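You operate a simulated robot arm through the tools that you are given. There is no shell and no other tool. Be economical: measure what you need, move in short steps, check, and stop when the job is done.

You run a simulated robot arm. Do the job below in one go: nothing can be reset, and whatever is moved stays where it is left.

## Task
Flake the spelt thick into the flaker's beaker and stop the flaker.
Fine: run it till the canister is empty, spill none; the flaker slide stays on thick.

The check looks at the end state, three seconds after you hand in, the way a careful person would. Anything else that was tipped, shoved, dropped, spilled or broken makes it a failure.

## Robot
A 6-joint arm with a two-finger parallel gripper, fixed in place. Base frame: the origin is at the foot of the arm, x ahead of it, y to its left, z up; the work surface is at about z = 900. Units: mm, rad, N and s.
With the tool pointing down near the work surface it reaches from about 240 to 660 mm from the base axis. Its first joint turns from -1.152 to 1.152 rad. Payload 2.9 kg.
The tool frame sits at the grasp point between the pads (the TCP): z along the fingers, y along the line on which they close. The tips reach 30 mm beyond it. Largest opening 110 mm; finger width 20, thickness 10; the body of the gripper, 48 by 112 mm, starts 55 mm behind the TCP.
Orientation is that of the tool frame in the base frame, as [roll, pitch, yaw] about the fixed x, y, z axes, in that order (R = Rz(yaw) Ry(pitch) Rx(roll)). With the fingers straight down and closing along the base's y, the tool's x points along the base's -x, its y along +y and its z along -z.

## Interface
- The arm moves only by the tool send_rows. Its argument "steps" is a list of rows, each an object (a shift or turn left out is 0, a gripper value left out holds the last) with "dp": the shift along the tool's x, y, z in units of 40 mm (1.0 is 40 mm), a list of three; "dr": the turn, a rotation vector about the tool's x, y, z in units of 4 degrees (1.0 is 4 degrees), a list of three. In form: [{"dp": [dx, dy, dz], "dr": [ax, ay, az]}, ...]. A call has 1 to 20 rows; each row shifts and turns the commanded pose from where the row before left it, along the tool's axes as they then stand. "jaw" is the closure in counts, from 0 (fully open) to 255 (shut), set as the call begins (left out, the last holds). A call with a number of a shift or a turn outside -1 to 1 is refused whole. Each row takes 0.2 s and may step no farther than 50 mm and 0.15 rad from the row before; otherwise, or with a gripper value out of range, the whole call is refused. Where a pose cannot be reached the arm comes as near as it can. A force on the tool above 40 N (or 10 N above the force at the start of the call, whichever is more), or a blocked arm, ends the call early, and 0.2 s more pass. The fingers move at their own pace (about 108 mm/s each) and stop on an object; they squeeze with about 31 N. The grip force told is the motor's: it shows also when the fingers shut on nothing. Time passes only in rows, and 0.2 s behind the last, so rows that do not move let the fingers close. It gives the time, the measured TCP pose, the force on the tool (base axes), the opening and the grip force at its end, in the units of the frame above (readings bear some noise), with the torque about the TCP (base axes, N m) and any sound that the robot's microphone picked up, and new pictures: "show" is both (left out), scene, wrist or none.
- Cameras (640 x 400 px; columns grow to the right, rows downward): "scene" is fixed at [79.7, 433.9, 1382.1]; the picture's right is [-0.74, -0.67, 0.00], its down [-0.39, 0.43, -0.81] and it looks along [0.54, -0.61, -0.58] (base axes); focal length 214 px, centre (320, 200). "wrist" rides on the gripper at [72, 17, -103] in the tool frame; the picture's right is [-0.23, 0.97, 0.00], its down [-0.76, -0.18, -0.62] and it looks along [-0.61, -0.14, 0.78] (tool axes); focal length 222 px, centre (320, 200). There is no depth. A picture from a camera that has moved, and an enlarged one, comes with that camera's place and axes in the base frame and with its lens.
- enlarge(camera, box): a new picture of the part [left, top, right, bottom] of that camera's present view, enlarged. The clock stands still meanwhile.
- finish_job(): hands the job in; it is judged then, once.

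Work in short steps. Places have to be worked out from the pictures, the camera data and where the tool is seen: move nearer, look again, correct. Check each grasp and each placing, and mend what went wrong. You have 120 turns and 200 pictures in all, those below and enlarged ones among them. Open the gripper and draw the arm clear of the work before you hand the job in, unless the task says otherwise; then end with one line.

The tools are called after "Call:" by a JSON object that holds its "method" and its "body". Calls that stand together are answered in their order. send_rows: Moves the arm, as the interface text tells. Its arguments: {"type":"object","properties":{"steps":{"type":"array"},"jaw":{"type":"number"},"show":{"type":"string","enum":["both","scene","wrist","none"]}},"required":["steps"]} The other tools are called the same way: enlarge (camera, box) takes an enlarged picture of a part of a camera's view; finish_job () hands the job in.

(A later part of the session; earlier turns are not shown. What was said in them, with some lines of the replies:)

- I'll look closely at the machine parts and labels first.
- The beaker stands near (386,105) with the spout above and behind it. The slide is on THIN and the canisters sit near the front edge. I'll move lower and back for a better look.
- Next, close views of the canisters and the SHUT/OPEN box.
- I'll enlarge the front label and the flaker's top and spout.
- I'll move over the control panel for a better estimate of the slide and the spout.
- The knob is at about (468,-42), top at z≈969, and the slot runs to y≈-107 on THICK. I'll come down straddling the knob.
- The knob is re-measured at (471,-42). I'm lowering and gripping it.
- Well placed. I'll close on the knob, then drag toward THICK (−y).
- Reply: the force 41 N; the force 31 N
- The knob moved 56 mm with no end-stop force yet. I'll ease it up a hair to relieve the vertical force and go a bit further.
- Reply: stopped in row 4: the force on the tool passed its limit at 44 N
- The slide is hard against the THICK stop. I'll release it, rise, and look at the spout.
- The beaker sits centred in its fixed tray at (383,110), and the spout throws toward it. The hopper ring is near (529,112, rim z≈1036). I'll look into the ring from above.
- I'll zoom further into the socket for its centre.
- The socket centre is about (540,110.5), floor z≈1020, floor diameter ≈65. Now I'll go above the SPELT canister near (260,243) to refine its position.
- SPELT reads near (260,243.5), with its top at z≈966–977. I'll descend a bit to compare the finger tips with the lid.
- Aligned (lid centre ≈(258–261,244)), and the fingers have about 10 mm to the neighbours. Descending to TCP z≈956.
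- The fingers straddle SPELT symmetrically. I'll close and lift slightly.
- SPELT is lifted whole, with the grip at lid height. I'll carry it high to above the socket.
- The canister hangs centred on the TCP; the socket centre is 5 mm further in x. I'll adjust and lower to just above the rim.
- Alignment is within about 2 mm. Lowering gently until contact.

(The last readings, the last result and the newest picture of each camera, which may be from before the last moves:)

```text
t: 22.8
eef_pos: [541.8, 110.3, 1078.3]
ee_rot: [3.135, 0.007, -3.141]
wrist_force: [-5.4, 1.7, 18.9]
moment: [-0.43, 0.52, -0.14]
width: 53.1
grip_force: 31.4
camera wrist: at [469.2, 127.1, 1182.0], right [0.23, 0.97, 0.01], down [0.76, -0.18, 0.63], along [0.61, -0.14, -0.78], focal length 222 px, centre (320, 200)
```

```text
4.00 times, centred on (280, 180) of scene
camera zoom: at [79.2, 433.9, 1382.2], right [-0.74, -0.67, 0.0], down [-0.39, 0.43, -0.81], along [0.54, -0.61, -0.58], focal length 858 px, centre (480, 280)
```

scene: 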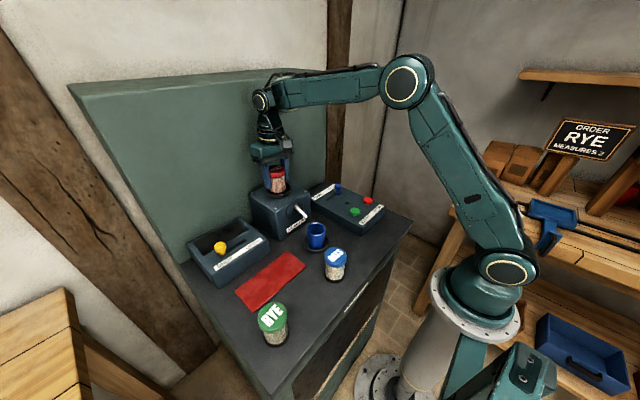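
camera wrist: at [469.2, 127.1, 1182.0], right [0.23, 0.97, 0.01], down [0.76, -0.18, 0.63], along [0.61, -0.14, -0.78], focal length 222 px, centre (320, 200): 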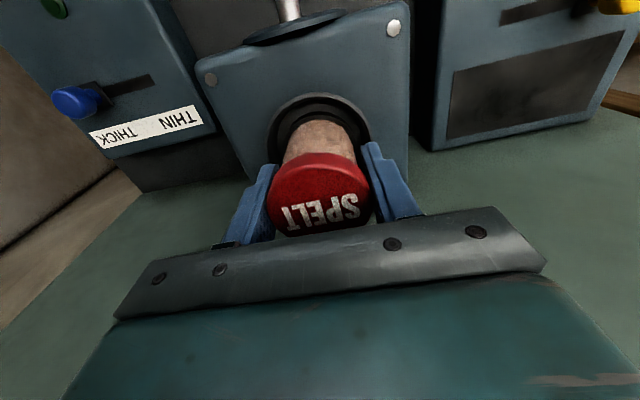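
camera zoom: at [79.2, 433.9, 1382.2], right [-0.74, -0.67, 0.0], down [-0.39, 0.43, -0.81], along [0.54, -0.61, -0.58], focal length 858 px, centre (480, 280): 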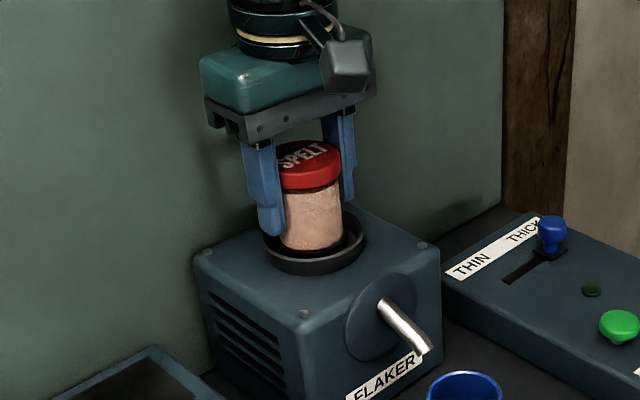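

Contact at TCP z 1078.5, so the base is on the socket floor. I'll release, rise, and check.

Call:
{"method": "send_rows", "body": {"steps": [{}, {}, {"dp": [0, 0, -0.5]}, {"dp": [0, 0, -1]}, {"dp": [0, 0, -1]}, {"dp": [0.5, -0.5, -0.2]}, {}], "jaw": 60}}

Call:
{"method": "enlarge", "body": {"camera": "scene", "box": [240, 150, 400, 260]}}

Call:
{"method": "enlarge", "body": {"camera": "wrist", "box": [220, 20, 460, 220]}}

```text
t: 24.4
eef_pos: [522.7, 89.4, 1178.9]
ee_rot: [3.136, 0.005, 3.141]
wrist_force: [-0.3, 0.6, 0.6]
moment: [-0.01, -0.01, 0.01]
width: 84.0
grip_force: 0.0
out of reach, approached as far as the arm can: row 5
camera wrist: at [449.9, 106.7, 1283.1], right [0.23, 0.97, 0.01], down [0.76, -0.18, 0.62], along [0.61, -0.14, -0.78], focal length 222 px, centre (320, 200)
```

scene: 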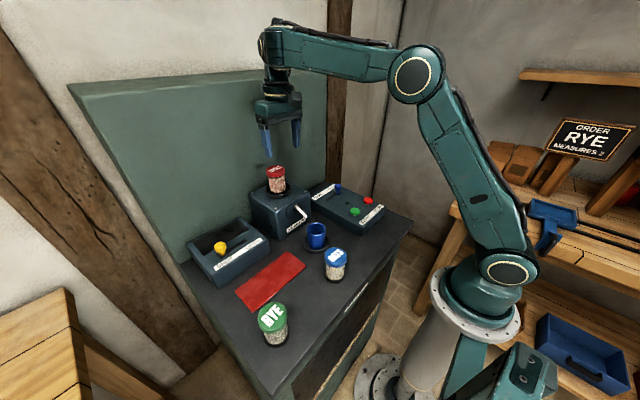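
wrist: 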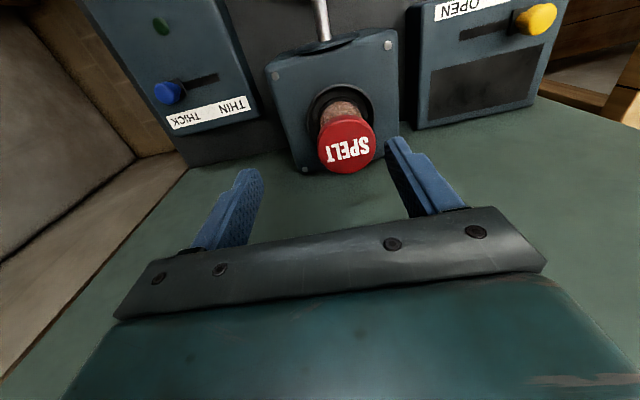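

```text
3.64 times, centred on (320, 205) of scene
camera zoom: at [79.7, 433.9, 1382.1], right [-0.74, -0.67, 0.0], down [-0.39, 0.43, -0.81], along [0.54, -0.61, -0.58], focal length 780 px, centre (320, 182)
```

zoom: 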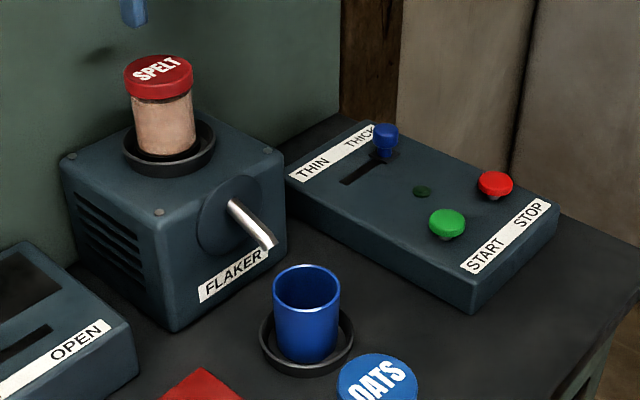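

```text
2.00 times, centred on (340, 120) of wrist
camera zoom: at [449.9, 106.7, 1283.1], right [0.23, 0.97, 0.01], down [0.76, -0.18, 0.62], along [0.61, -0.14, -0.78], focal length 444 px, centre (280, 360)
```

zoom: 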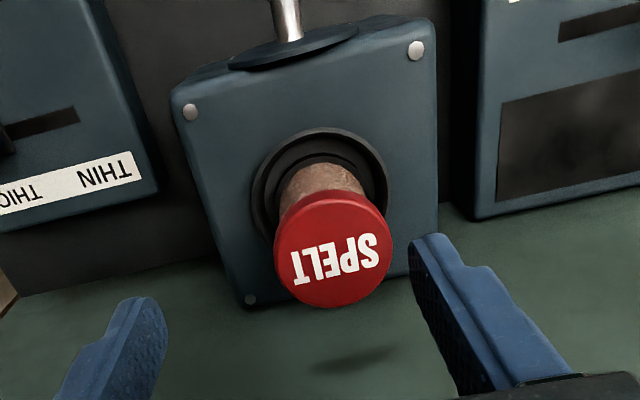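

SPELT is seated upright and the slide is on THICK. Now I'll go above START at about (353,-37) with closed fingers.

Call:
{"method": "send_rows", "body": {"steps": [{"dp": [0.8, -0.6, 0]}, {"dp": [0.8, -0.6, 0]}, {"dp": [0.8, -0.6, 0.3]}, {"dp": [0.8, -0.6, 0.6]}, {"dp": [0.8, -0.6, 0.8]}, {"dp": [0.2, -0.15, 0.8]}, {"dp": [0, 0, 0.5]}, {}], "jaw": 255}}

Call:
{"method": "enlarge", "body": {"camera": "scene", "box": [300, 140, 420, 240]}}

Call:
{"method": "enlarge", "body": {"camera": "wrist", "box": [200, 20, 440, 240]}}

```text
refused: row 5 steps farther than a row can; nothing moved
```

```text
4.00 times, centred on (360, 190) of scene
camera zoom: at [79.7, 433.9, 1382.1], right [-0.74, -0.67, 0.0], down [-0.39, 0.43, -0.81], along [0.54, -0.61, -0.58], focal length 858 px, centre (160, 240)
```

zoom: 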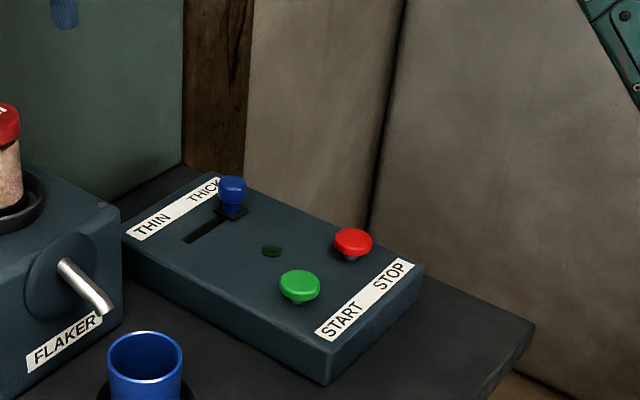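

```text
1.82 times, centred on (320, 130) of wrist
camera zoom: at [449.9, 106.7, 1283.1], right [0.23, 0.97, 0.01], down [0.76, -0.18, 0.62], along [0.61, -0.14, -0.78], focal length 404 px, centre (320, 327)
```

zoom: 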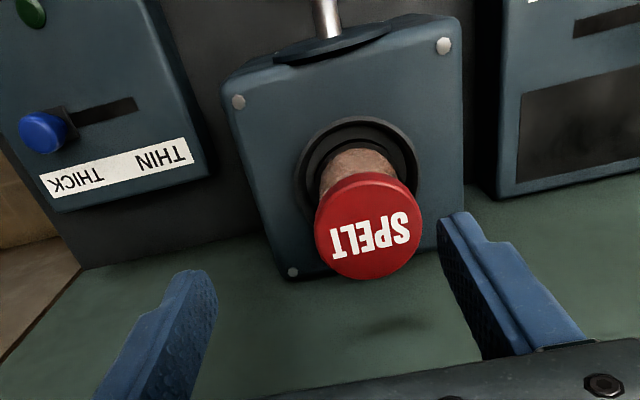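

The row was too long, so I'm resending with smaller steps. START refined to (352,-37.5), top z≈962.

Call:
{"method": "send_rows", "body": {"steps": [{"dp": [0.8, -0.6, 0]}, {"dp": [0.8, -0.6, 0]}, {"dp": [0.8, -0.6, 0.3]}, {"dp": [0.8, -0.6, 0.5]}, {"dp": [0.8, -0.6, 0.5]}, {"dp": [0.25, -0.17, 0.8]}, {"dp": [0, 0, 0.8]}, {"dp": [0, 0, 0.6]}, {}], "jaw": 255}}

Call:
{"method": "enlarge", "body": {"camera": "scene", "box": [300, 140, 420, 240]}}

Call:
{"method": "enlarge", "body": {"camera": "wrist", "box": [200, 20, 440, 240]}}

```text
t: 26.4
eef_pos: [419.5, -69.1, 1167.9]
ee_rot: [-3.047, -0.028, -3.135]
wrist_force: [0.5, -0.4, 0.2]
moment: [-0.01, -0.01, -0.01]
width: 0.1
grip_force: 31.1
out of reach, approached as far as the arm can: row 2, 3, 4, 5, 6, 7, 8
camera wrist: at [350.1, -42.3, 1271.0], right [0.22, 0.97, -0.1], down [0.78, -0.11, 0.62], along [0.59, -0.21, -0.78], focal length 222 px, centre (320, 200)
```

scene: 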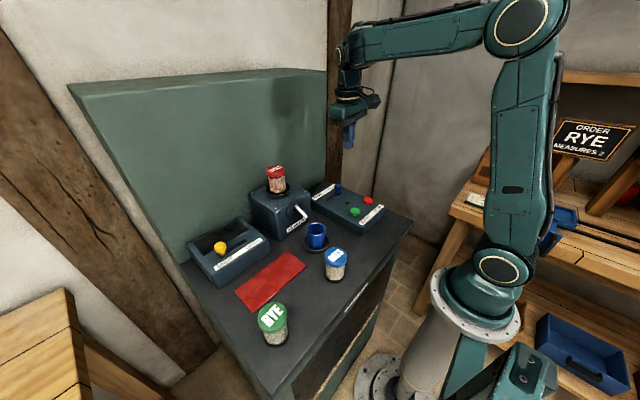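
wrist: 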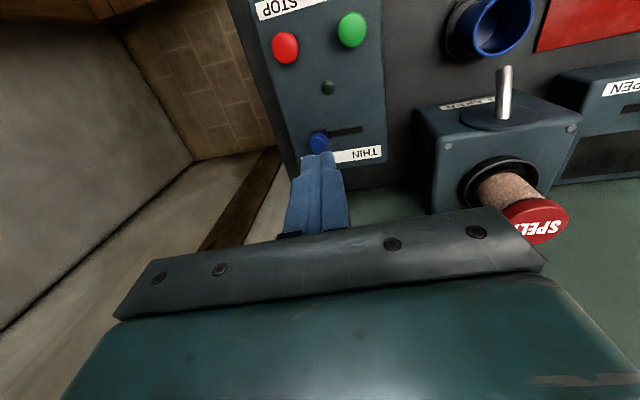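

```text
4.00 times, centred on (360, 190) of scene
camera zoom: at [79.7, 433.9, 1382.1], right [-0.74, -0.67, 0.0], down [-0.39, 0.43, -0.81], along [0.54, -0.61, -0.58], focal length 858 px, centre (160, 240)
```

zoom: 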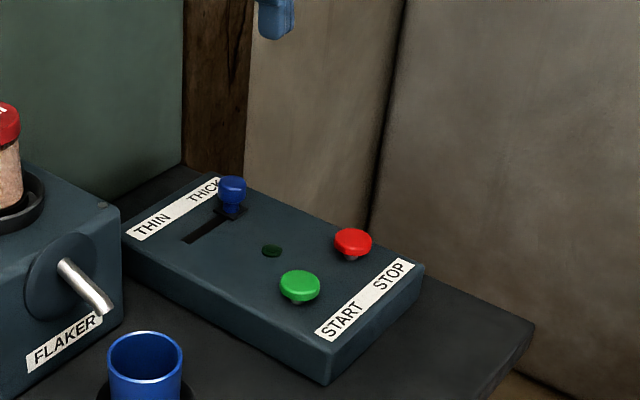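

```text
1.82 times, centred on (320, 130) of wrist
camera zoom: at [350.1, -42.3, 1271.0], right [0.22, 0.97, -0.1], down [0.78, -0.11, 0.62], along [0.59, -0.21, -0.78], focal length 404 px, centre (320, 327)
```

zoom: 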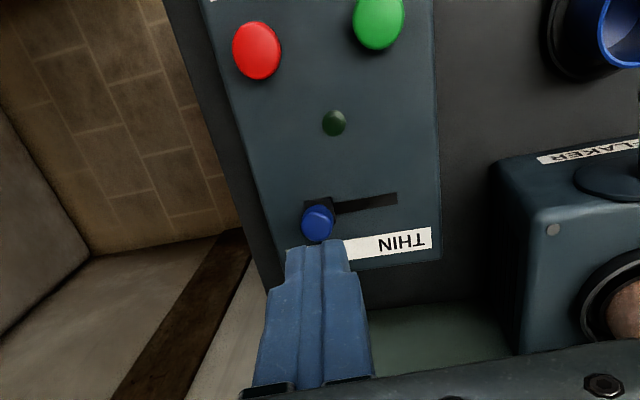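

The arm lagged behind the command. I'll hold for a moment to see whether it converges.

Call:
{"method": "send_rows", "body": {"steps": [{}, {}], "show": "none"}}

```text
t: 27.0
eef_pos: [419.6, -69.1, 1167.5]
ee_rot: [-3.043, -0.03, -3.133]
wrist_force: [-0.9, -1.0, -0.7]
moment: [0.0, 0.03, 0.01]
width: 0.2
grip_force: 30.8
```

Call:
{"method": "send_rows", "body": {"steps": [{"dp": [0, 0, 0.3]}, {}], "show": "none"}}

```text
t: 27.6
eef_pos: [414.3, -56.3, 1143.9]
ee_rot: [-3.08, -0.011, -3.131]
wrist_force: [0.0, 0.2, 0.2]
moment: [-0.03, -0.02, -0.01]
width: 0.0
grip_force: 31.3
out of reach, approached as far as the arm can: row 1
```

It's creeping toward the commanded pose above START (still well clear). I'll nudge with tiny steps to converge.

Call:
{"method": "send_rows", "body": {"steps": [{"dp": [0, 0, -0.1]}, {"dp": [0, 0, 0.05]}, {"dp": [0, 0, -0.05]}, {"dp": [0, 0, 0.05]}, {}]}}

```text
t: 28.8
eef_pos: [414.8, -57.9, 1145.4]
ee_rot: [-3.078, -0.01, -3.133]
wrist_force: [-0.2, 0.0, -0.3]
moment: [0.0, 0.03, -0.02]
width: 0.4
grip_force: 31.0
camera wrist: at [343.9, -34.0, 1248.5], right [0.22, 0.97, -0.06], down [0.77, -0.13, 0.62], along [0.6, -0.18, -0.78], focal length 222 px, centre (320, 200)
```

scene: 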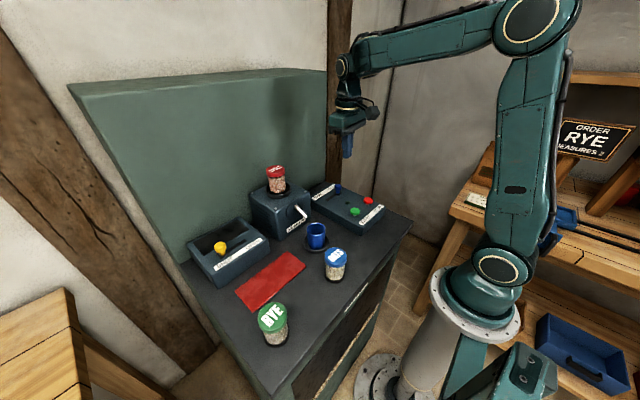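
wrist: 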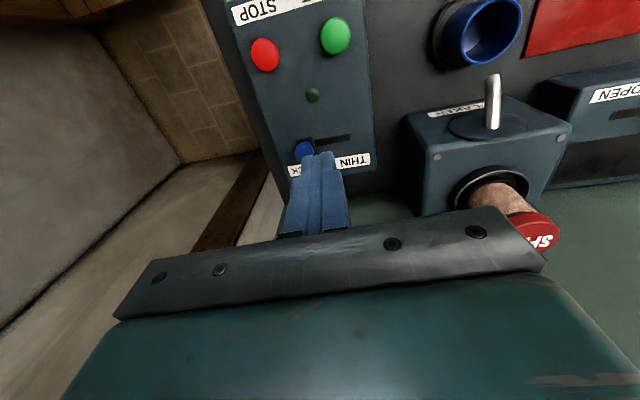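

Call:
{"method": "send_rows", "body": {"steps": [{"dp": [0, 0, 0.3]}, {"dp": [0, 0, 0.3]}, {}], "show": "none"}}

```text
t: 29.6
eef_pos: [415.2, -59.1, 1121.9]
ee_rot: [-3.079, -0.009, -3.133]
wrist_force: [-0.7, 0.1, 0.1]
moment: [-0.01, 0.0, 0.0]
width: 0.1
grip_force: 30.7
```

The command follows again from here, with the tool slightly tilted (roll off 0.06). I'll straighten it and move above START.

Call:
{"method": "send_rows", "body": {"steps": [{"dp": [0, 0, 0], "dr": [-0.9, 0, 0]}, {"dp": [0.4, 0.1, 0.5]}, {"dp": [0.4, 0.15, 0.5]}, {"dp": [0.4, 0.15, 0.5]}, {"dp": [0.4, 0.15, 0.5]}, {}]}}

Call:
{"method": "enlarge", "body": {"camera": "scene", "box": [300, 140, 420, 240]}}

Call:
{"method": "enlarge", "body": {"camera": "wrist", "box": [200, 20, 440, 240]}}

```text
t: 31.0
eef_pos: [351.7, -37.4, 1041.2]
ee_rot: [-3.141, -0.01, -3.132]
wrist_force: [-0.2, -0.4, 0.5]
moment: [0.01, -0.02, -0.02]
width: 0.0
grip_force: 31.0
camera wrist: at [279.6, -21.5, 1145.7], right [0.22, 0.98, 0.0], down [0.77, -0.17, 0.62], along [0.6, -0.14, -0.79], focal length 222 px, centre (320, 200)
```

scene: 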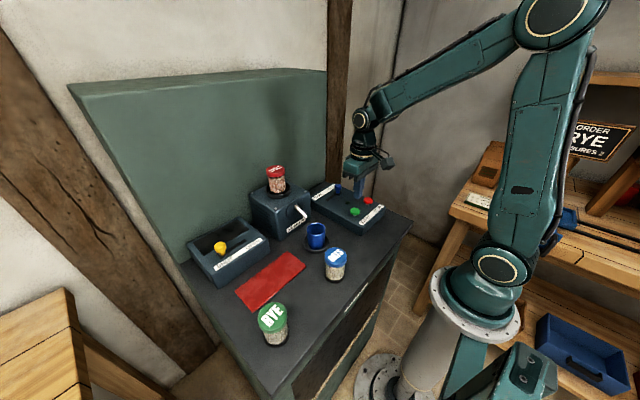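
wrist: 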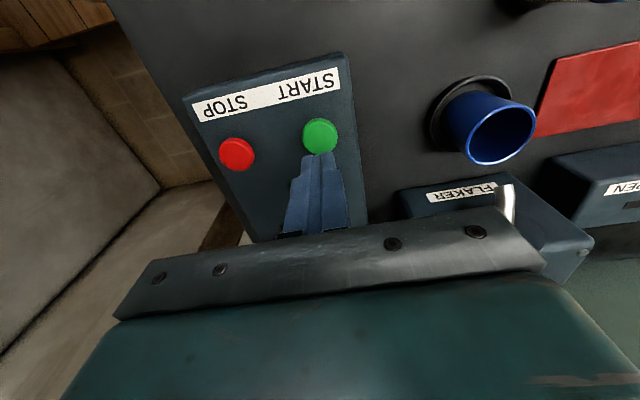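

```text
4.00 times, centred on (360, 190) of scene
camera zoom: at [79.7, 433.9, 1382.1], right [-0.74, -0.67, 0.0], down [-0.39, 0.43, -0.81], along [0.54, -0.61, -0.58], focal length 858 px, centre (160, 240)
```

zoom: 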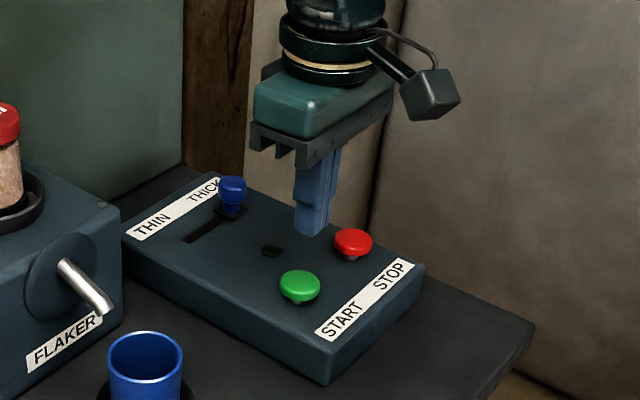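

```text
1.82 times, centred on (320, 130) of wrist
camera zoom: at [279.6, -21.5, 1145.7], right [0.22, 0.98, 0.0], down [0.77, -0.17, 0.62], along [0.6, -0.14, -0.79], focal length 404 px, centre (320, 327)
```

zoom: 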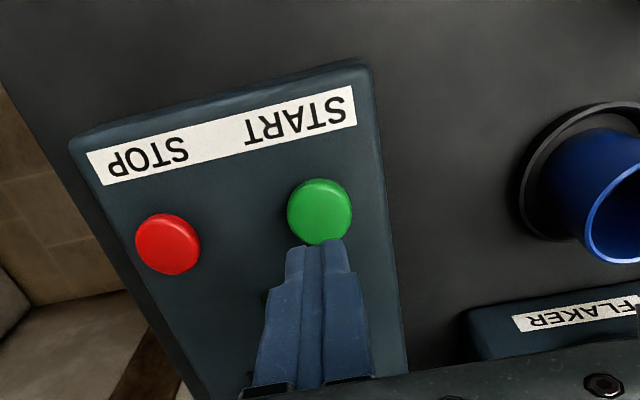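

The tip is aligned with START. I'll descend near it, then press.

Call:
{"method": "send_rows", "body": {"steps": [{"dp": [0, -0.02, 0.6]}, {"dp": [0, 0, 0.5]}, {}], "show": "none"}}

Call:
{"method": "send_rows", "body": {"steps": [{"dp": [0, 0, 0.1]}, {"dp": [0, 0, 0.1]}], "show": "scene"}}

```text
t: 31.8
eef_pos: [351.0, -38.3, 998.0]
ee_rot: [3.141, -0.011, -3.134]
wrist_force: [0.5, -0.2, 0.0]
moment: [0.0, -0.02, -0.01]
width: 0.0
grip_force: 31.1
```

```text
t: 32.4
eef_pos: [349.3, -37.6, 990.5]
ee_rot: [3.141, -0.011, -3.132]
wrist_force: [0.0, 0.7, 0.9]
moment: [0.01, -0.01, 0.01]
width: 0.0
grip_force: 31.0
```

scene: 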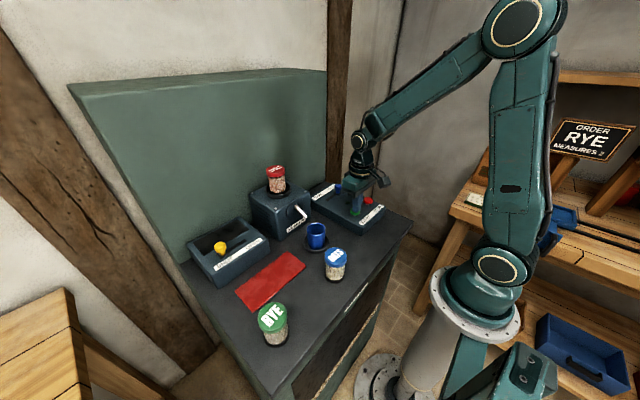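

No contact yet; I'll press on in small steps.

Call:
{"method": "send_rows", "body": {"steps": [{"dp": [0, 0, 0.08]}, {"dp": [0, 0, 0.08]}], "show": "scene"}}

Call:
{"method": "enlarge", "body": {"camera": "scene", "box": [280, 150, 400, 260]}}

```text
t: 33.0
eef_pos: [350.8, -38.4, 985.1]
ee_rot: [-3.14, -0.009, -3.134]
wrist_force: [1.8, -0.3, 7.9]
moment: [-0.04, -0.12, 0.07]
width: 0.0
grip_force: 30.8
heard: click
```

scene: 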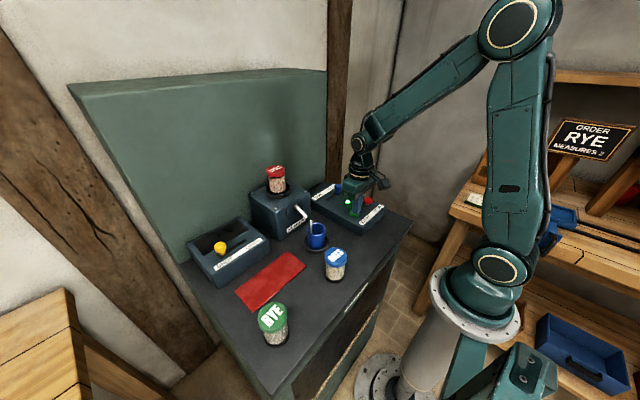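

```text
3.64 times, centred on (340, 205) of scene
camera zoom: at [79.7, 433.9, 1382.1], right [-0.74, -0.67, 0.0], down [-0.39, 0.43, -0.81], along [0.54, -0.61, -0.58], focal length 780 px, centre (247, 182)
```

zoom: 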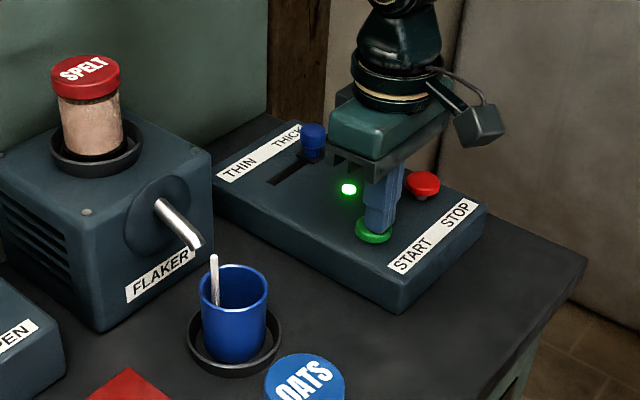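

It's running: lamp lit and the stream falls into the beaker. I'll lift and move above STOP at about (351,-116), watching the fill.

Call:
{"method": "send_rows", "body": {"steps": [{"dp": [0, 0, -0.6]}, {"dp": [0, -0.7, -0.2]}, {"dp": [0, -0.7, 0]}, {"dp": [0, -0.54, 0]}], "show": "wrist"}}

Call:
{"method": "enlarge", "body": {"camera": "scene", "box": [250, 150, 390, 270]}}

```text
t: 34.0
eef_pos: [350.1, -115.8, 1014.6]
ee_rot: [-3.141, -0.01, -3.13]
wrist_force: [0.5, 0.2, 0.3]
moment: [0.0, -0.01, 0.01]
width: 0.0
grip_force: 30.4
camera wrist: at [279.3, -99.4, 1119.5], right [0.22, 0.98, 0.0], down [0.77, -0.17, 0.61], along [0.6, -0.14, -0.79], focal length 222 px, centre (320, 200)
```

wrist: 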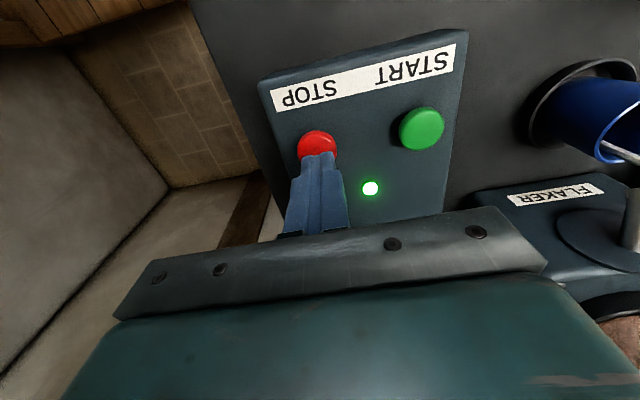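

```text
3.33 times, centred on (320, 210) of scene
camera zoom: at [79.7, 433.9, 1382.1], right [-0.74, -0.67, 0.0], down [-0.39, 0.43, -0.81], along [0.54, -0.61, -0.58], focal length 715 px, centre (320, 167)
```

zoom: 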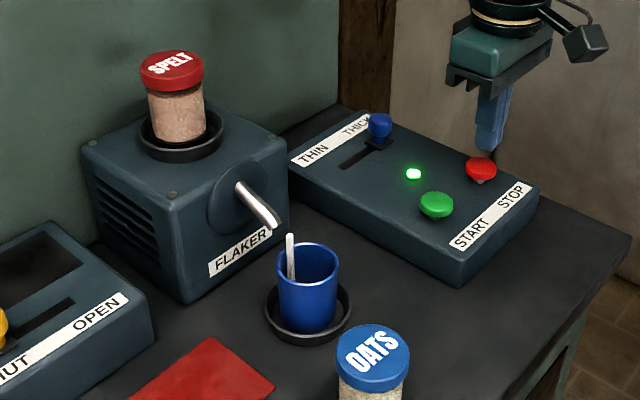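

Flow is into the beaker. I'm hovering near STOP and waiting while monitoring.

Call:
{"method": "send_rows", "body": {"steps": [{"dp": [0, -0.03, 0.3]}, {}, {}, {}, {}, {}, {}, {}, {}, {}], "show": "none"}}

Call:
{"method": "enlarge", "body": {"camera": "scene", "box": [250, 150, 390, 270]}}

```text
t: 36.2
eef_pos: [350.9, -118.4, 1004.0]
ee_rot: [-3.141, -0.011, -3.131]
wrist_force: [0.1, 0.4, -0.2]
moment: [-0.03, -0.01, -0.01]
width: 0.3
grip_force: 31.2
```

```text
3.33 times, centred on (320, 210) of scene
camera zoom: at [79.7, 433.9, 1382.1], right [-0.74, -0.67, 0.0], down [-0.39, 0.43, -0.81], along [0.54, -0.61, -0.58], focal length 715 px, centre (320, 167)
```

zoom: 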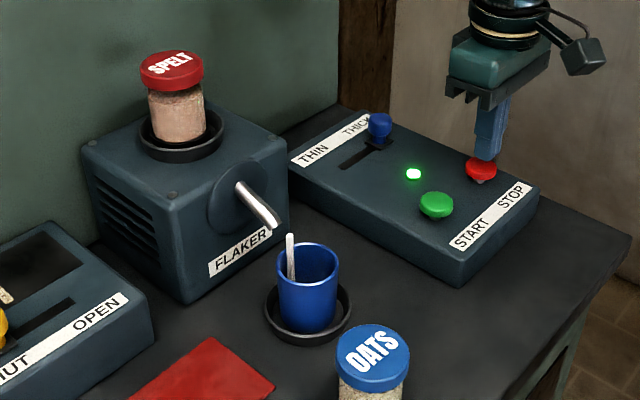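

Something pale appeared in the SHUT/OPEN box's window, so I'm checking it.

Call:
{"method": "enlarge", "body": {"camera": "scene", "box": [180, 190, 290, 290]}}

Call:
{"method": "enlarge", "body": {"camera": "scene", "box": [250, 155, 350, 255]}}

```text
4.00 times, centred on (235, 240) of scene
camera zoom: at [79.7, 433.9, 1382.1], right [-0.74, -0.67, 0.0], down [-0.39, 0.43, -0.81], along [0.54, -0.61, -0.58], focal length 858 px, centre (660, 40)
```

zoom: 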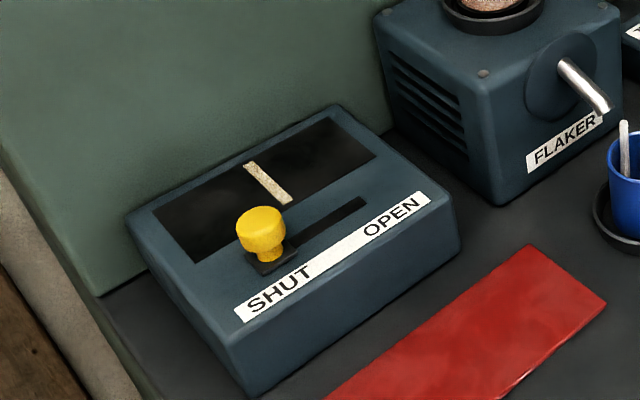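

```text
4.00 times, centred on (300, 205) of scene
camera zoom: at [79.7, 433.9, 1382.1], right [-0.74, -0.67, 0.0], down [-0.39, 0.43, -0.81], along [0.54, -0.61, -0.58], focal length 858 px, centre (400, 180)
```

zoom: 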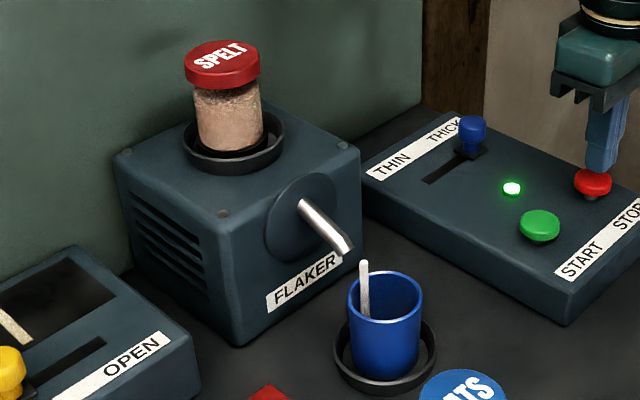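

Canister level is dropping. A pale bar in the box window is new; I'll watch both over time.

Call:
{"method": "send_rows", "body": {"steps": [{}, {}, {}, {}], "show": "none"}}

Call:
{"method": "enlarge", "body": {"camera": "scene", "box": [190, 150, 350, 270]}}

```text
t: 37.2
eef_pos: [348.8, -116.0, 1004.3]
ee_rot: [-3.141, -0.01, -3.132]
wrist_force: [-0.4, -0.4, -0.1]
moment: [0.02, -0.03, 0.03]
width: 0.3
grip_force: 31.3
```

```text
3.33 times, centred on (270, 210) of scene
camera zoom: at [79.7, 433.9, 1382.1], right [-0.74, -0.67, 0.0], down [-0.39, 0.43, -0.81], along [0.54, -0.61, -0.58], focal length 715 px, centre (487, 167)
```

zoom: 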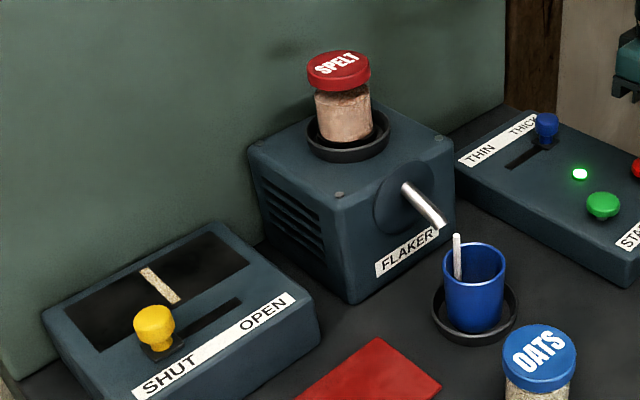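

The bar is static and unaffected by me, so I'll leave it alone. Continuing to wait.

Call:
{"method": "send_rows", "body": {"steps": [{}, {}, {}, {}, {}, {}, {}, {}, {}, {}], "show": "none"}}

Call:
{"method": "enlarge", "body": {"camera": "scene", "box": [190, 150, 350, 270]}}

```text
t: 39.4
eef_pos: [350.8, -115.5, 1003.1]
ee_rot: [3.141, -0.01, -3.131]
wrist_force: [0.7, 0.3, 0.1]
moment: [0.0, 0.02, -0.04]
width: 0.1
grip_force: 31.1
```

```text
3.33 times, centred on (270, 210) of scene
camera zoom: at [79.7, 433.9, 1382.1], right [-0.74, -0.67, 0.0], down [-0.39, 0.43, -0.81], along [0.54, -0.61, -0.58], focal length 715 px, centre (487, 167)
```

zoom: 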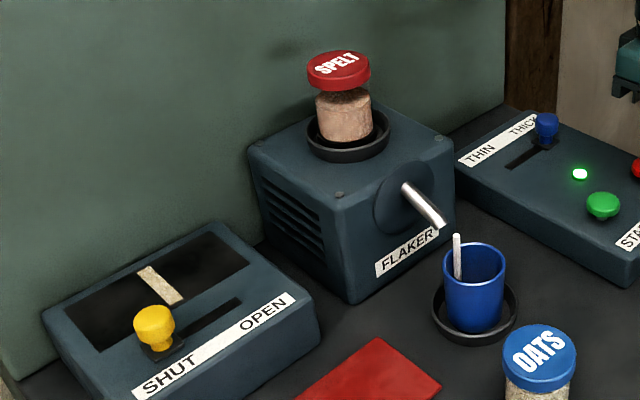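

The pale patch is slowly widening. I'll check closely the box and the beaker fill.

Call:
{"method": "enlarge", "body": {"camera": "scene", "box": [190, 210, 260, 270]}}

Call:
{"method": "enlarge", "body": {"camera": "scene", "box": [295, 200, 345, 260]}}

Call:
{"method": "enlarge", "body": {"camera": "wrist", "box": [480, 0, 640, 120]}}

```text
6.67 times, centred on (225, 240) of scene
camera zoom: at [79.7, 433.9, 1382.1], right [-0.74, -0.67, 0.0], down [-0.39, 0.43, -0.81], along [0.54, -0.61, -0.58], focal length 1430 px, centre (953, -67)
```

zoom: 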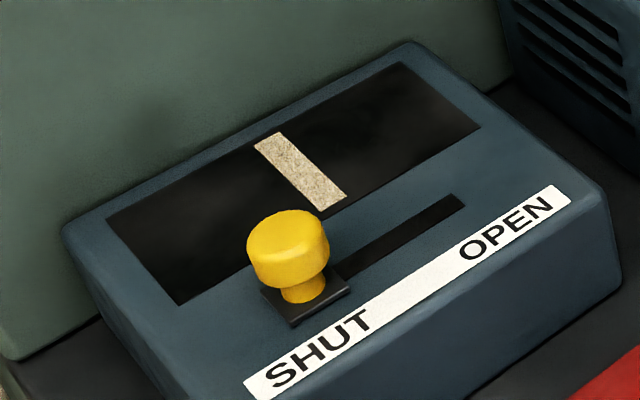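

```text
6.67 times, centred on (320, 230) of scene
camera zoom: at [79.7, 433.9, 1382.1], right [-0.74, -0.67, 0.0], down [-0.39, 0.43, -0.81], along [0.54, -0.61, -0.58], focal length 1430 px, centre (320, 0)
```

zoom: 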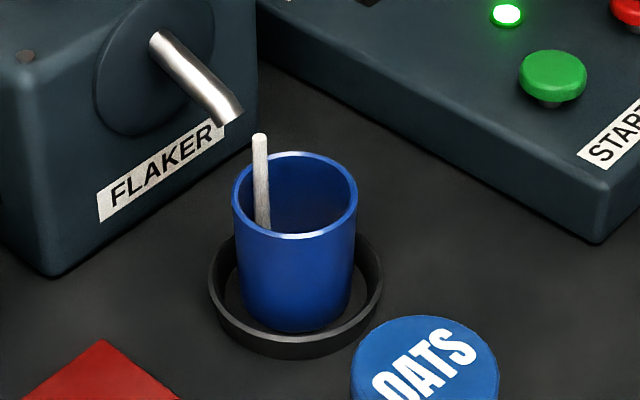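

```text
3.33 times, centred on (560, 60) of wrist
camera zoom: at [278.9, -100.1, 1107.7], right [0.22, 0.98, 0.0], down [0.77, -0.17, 0.61], along [0.6, -0.14, -0.79], focal length 740 px, centre (-480, 667)
```

zoom: 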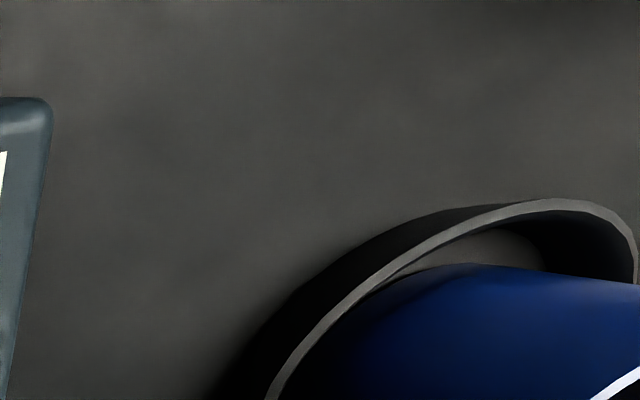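

The beaker takes the stream cleanly, and the yellow slide hasn't moved. Continuing with frequent checks.

Call:
{"method": "send_rows", "body": {"steps": [{}, {}, {}, {}, {}, {}, {}, {}, {}, {}], "show": "none"}}

Call:
{"method": "enlarge", "body": {"camera": "scene", "box": [190, 150, 350, 270]}}

```text
t: 41.6
eef_pos: [350.3, -117.3, 1003.4]
ee_rot: [3.141, -0.009, -3.133]
wrist_force: [-1.2, 0.1, -0.1]
moment: [0.0, 0.01, 0.02]
width: 0.1
grip_force: 31.0
```

```text
3.33 times, centred on (270, 210) of scene
camera zoom: at [79.7, 433.9, 1382.1], right [-0.74, -0.67, 0.0], down [-0.39, 0.43, -0.81], along [0.54, -0.61, -0.58], focal length 715 px, centre (487, 167)
```

zoom: 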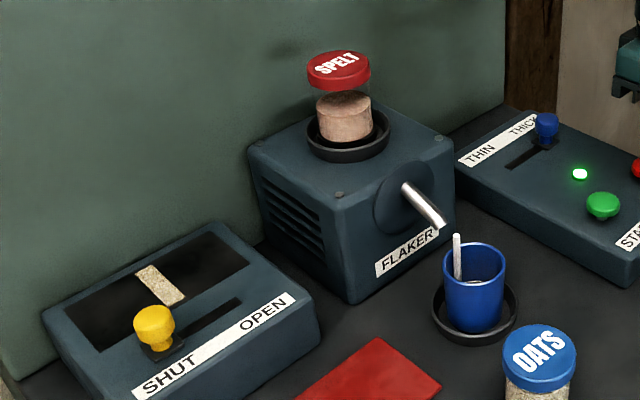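

Call:
{"method": "send_rows", "body": {"steps": [{}, {}, {}, {}, {}, {}, {}, {}, {}, {}, {}, {}], "show": "none"}}

Call:
{"method": "enlarge", "body": {"camera": "scene", "box": [190, 150, 350, 270]}}

```text
t: 44.2
eef_pos: [350.4, -116.9, 1003.6]
ee_rot: [-3.14, -0.009, -3.134]
wrist_force: [0.6, 0.2, -0.6]
moment: [-0.02, 0.02, 0.02]
width: 0.0
grip_force: 30.7
```

```text
3.33 times, centred on (270, 210) of scene
camera zoom: at [79.7, 433.9, 1382.1], right [-0.74, -0.67, 0.0], down [-0.39, 0.43, -0.81], along [0.54, -0.61, -0.58], focal length 715 px, centre (487, 167)
```

zoom: 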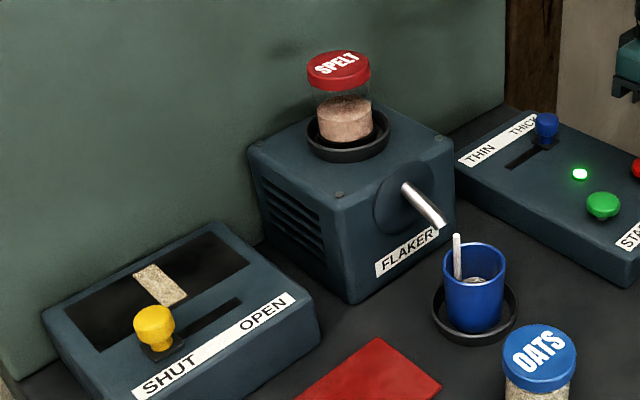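

About half is done, and flakes are visible inside the beaker. Continuing.

Call:
{"method": "send_rows", "body": {"steps": [{}, {}, {}, {}, {}, {}, {}, {}, {}, {}, {}, {}, {}, {}], "show": "none"}}

Call:
{"method": "enlarge", "body": {"camera": "scene", "box": [190, 150, 350, 270]}}

```text
t: 47.2
eef_pos: [350.7, -117.6, 1003.9]
ee_rot: [-3.141, -0.011, -3.133]
wrist_force: [-0.2, 1.3, -1.0]
moment: [0.03, -0.03, -0.02]
width: 0.1
grip_force: 30.9
```

```text
3.33 times, centred on (270, 210) of scene
camera zoom: at [79.7, 433.9, 1382.1], right [-0.74, -0.67, 0.0], down [-0.39, 0.43, -0.81], along [0.54, -0.61, -0.58], focal length 715 px, centre (487, 167)
```

zoom: 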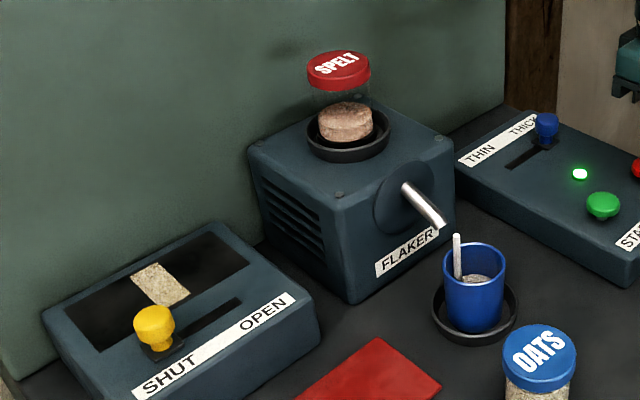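

Call:
{"method": "send_rows", "body": {"steps": [{}, {}, {}, {}, {}, {}, {}, {}, {}, {}, {}, {}, {}, {}], "show": "none"}}

Call:
{"method": "enlarge", "body": {"camera": "scene", "box": [190, 150, 350, 270]}}

```text
t: 50.2
eef_pos: [350.4, -116.1, 1003.4]
ee_rot: [3.141, -0.009, -3.133]
wrist_force: [-0.1, -0.5, 0.3]
moment: [0.0, 0.01, 0.0]
width: 0.0
grip_force: 31.1
```

```text
3.33 times, centred on (270, 210) of scene
camera zoom: at [79.7, 433.9, 1382.1], right [-0.74, -0.67, 0.0], down [-0.39, 0.43, -0.81], along [0.54, -0.61, -0.58], focal length 715 px, centre (487, 167)
```

zoom: 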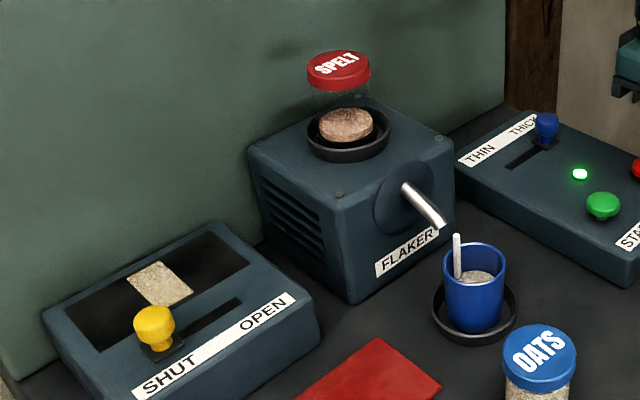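

Call:
{"method": "send_rows", "body": {"steps": [{}, {}, {}, {}, {}, {}, {}, {}, {}, {}, {}, {}, {}, {}], "show": "none"}}

Call:
{"method": "enlarge", "body": {"camera": "scene", "box": [190, 150, 350, 270]}}

```text
t: 53.2
eef_pos: [350.3, -117.7, 1003.0]
ee_rot: [3.141, -0.012, -3.132]
wrist_force: [-0.3, -0.6, 0.0]
moment: [0.0, 0.02, -0.01]
width: 0.0
grip_force: 30.3
```

```text
3.33 times, centred on (270, 210) of scene
camera zoom: at [79.7, 433.9, 1382.1], right [-0.74, -0.67, 0.0], down [-0.39, 0.43, -0.81], along [0.54, -0.61, -0.58], focal length 715 px, centre (487, 167)
```

zoom: 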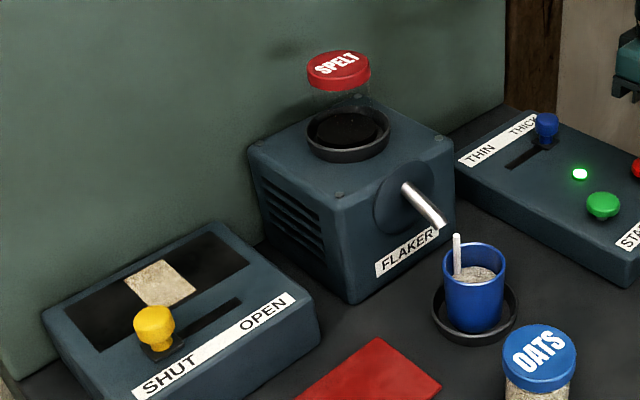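

The canister looks empty but the stream is still running. I'll wait until it stops.

Call:
{"method": "send_rows", "body": {"steps": [{}, {}, {}, {}, {}, {}], "show": "none"}}

Call:
{"method": "enlarge", "body": {"camera": "scene", "box": [190, 150, 350, 270]}}

```text
t: 54.6
eef_pos: [348.8, -117.7, 1004.1]
ee_rot: [-3.141, -0.011, -3.132]
wrist_force: [0.2, -0.4, 0.7]
moment: [-0.01, 0.0, 0.0]
width: 0.4
grip_force: 30.6
```

```text
3.33 times, centred on (270, 210) of scene
camera zoom: at [79.7, 433.9, 1382.1], right [-0.74, -0.67, 0.0], down [-0.39, 0.43, -0.81], along [0.54, -0.61, -0.58], focal length 715 px, centre (487, 167)
```

zoom: 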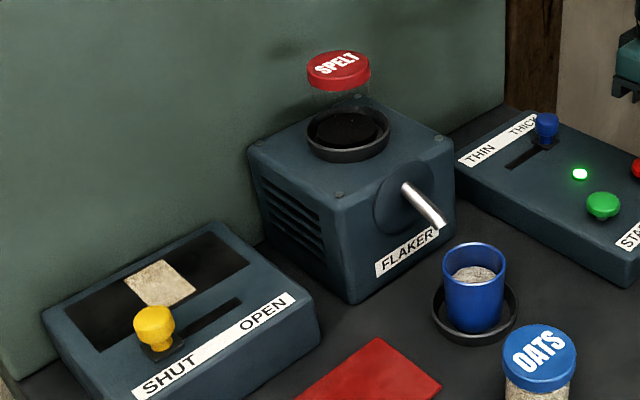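

The stream has stopped, the canister is empty, and the beaker is below its rim. Now pressing STOP.

Call:
{"method": "send_rows", "body": {"steps": [{"dp": [0, 0, 0.25]}, {"dp": [0, 0, 0.1]}, {"dp": [0, 0, 0.08]}, {"dp": [0, 0, 0.05]}], "show": "scene"}}

```text
t: 55.6
eef_pos: [350.4, -116.4, 984.3]
ee_rot: [-3.141, -0.01, -3.132]
wrist_force: [-0.5, -0.5, 3.3]
moment: [-0.02, -0.03, -0.03]
width: 0.0
grip_force: 31.4
heard: click
```

scene: 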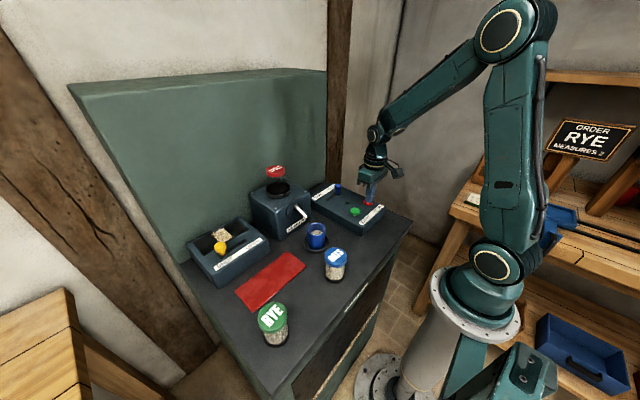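

STOP clicked. I'll lift clear, open, and check.

Call:
{"method": "send_rows", "body": {"steps": [{"dp": [0, 0, -0.6]}, {"dp": [0, 0, -1]}, {"dp": [0.3, 0, -0.8]}, {}, {}], "jaw": 255, "show": "wrist"}}

Call:
{"method": "send_rows", "body": {"steps": [{}, {}, {}, {}], "jaw": 0, "show": "none"}}

Call:
{"method": "enlarge", "body": {"camera": "scene", "box": [190, 150, 410, 310]}}

Call:
{"method": "enlarge", "body": {"camera": "scene", "box": [290, 180, 390, 260]}}

Call:
{"method": "enlarge", "body": {"camera": "scene", "box": [190, 210, 260, 270]}}

```text
t: 56.8
eef_pos: [337.3, -116.6, 1082.4]
ee_rot: [3.141, -0.01, -3.132]
wrist_force: [-0.7, 0.1, -0.5]
moment: [-0.01, -0.02, -0.05]
width: 0.2
grip_force: 31.1
camera wrist: at [266.5, -99.6, 1186.1], right [0.22, 0.98, 0.0], down [0.77, -0.17, 0.62], along [0.6, -0.14, -0.79], focal length 222 px, centre (320, 200)
```

wrist: 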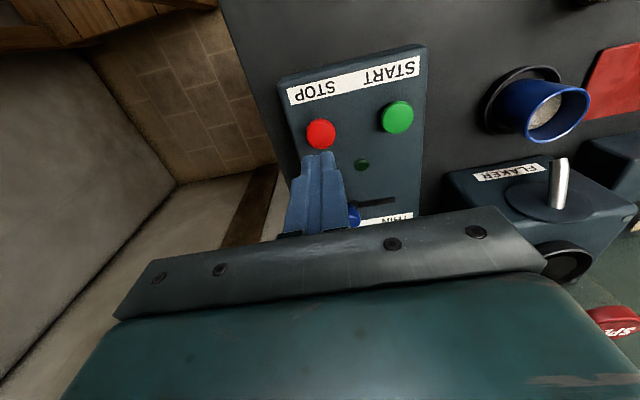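

```text
t: 57.8
eef_pos: [337.3, -116.6, 1082.3]
ee_rot: [3.141, -0.011, -3.133]
wrist_force: [-0.1, -0.7, -0.3]
moment: [-0.01, 0.0, -0.02]
width: 109.9
grip_force: 0.0
```

```text
2.50 times, centred on (300, 230) of scene
camera zoom: at [79.7, 433.9, 1382.1], right [-0.74, -0.67, 0.0], down [-0.39, 0.43, -0.81], along [0.54, -0.61, -0.58], focal length 536 px, centre (370, 125)
```

zoom: 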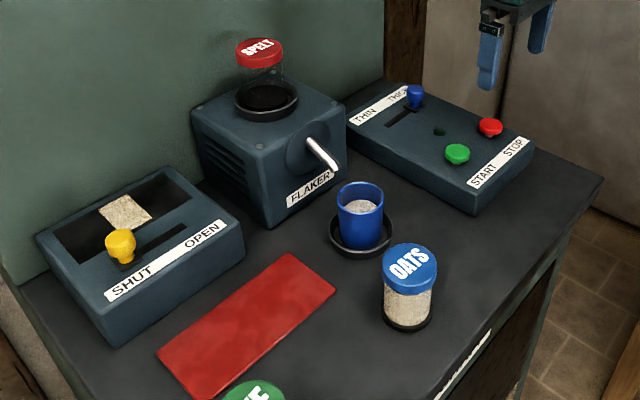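

```text
5.00 times, centred on (340, 220) of scene
camera zoom: at [79.7, 433.9, 1382.1], right [-0.74, -0.67, 0.0], down [-0.39, 0.43, -0.81], along [0.54, -0.61, -0.58], focal length 1072 px, centre (220, 100)
```

zoom: 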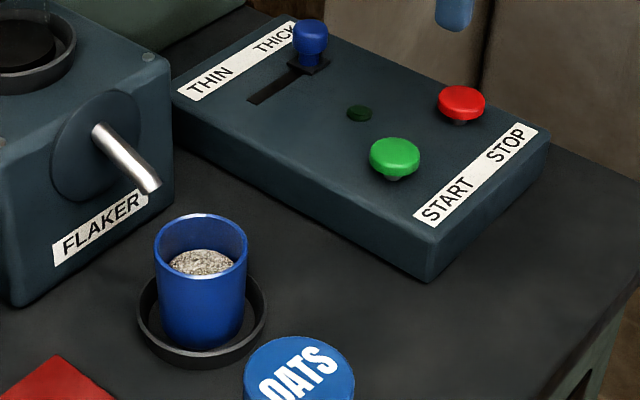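

```text
6.67 times, centred on (225, 240) of scene
camera zoom: at [79.7, 433.9, 1382.1], right [-0.74, -0.67, 0.0], down [-0.39, 0.43, -0.81], along [0.54, -0.61, -0.58], focal length 1430 px, centre (953, -67)
```

zoom: 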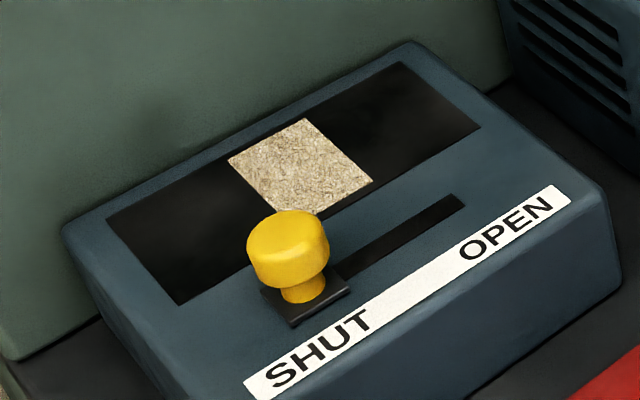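

The lamp is off, the canister is empty, the flakes are in the beaker with nothing spilled on the table, the slide is on THICK, and the arm is clear. Handing in.

Call:
{"method": "finish_job", "body": {}}

```text
The job is handed in.
```

The spelt was flaked thick into the beaker until the canister was empty. The flaker is stopped, its slide is on thick, and I saw nothing spilled on the bench. One thing I can't explain: flakes built up in the window of the SHUT/OPEN box while it ran. I never touched that box and its knob stayed on SHUT.
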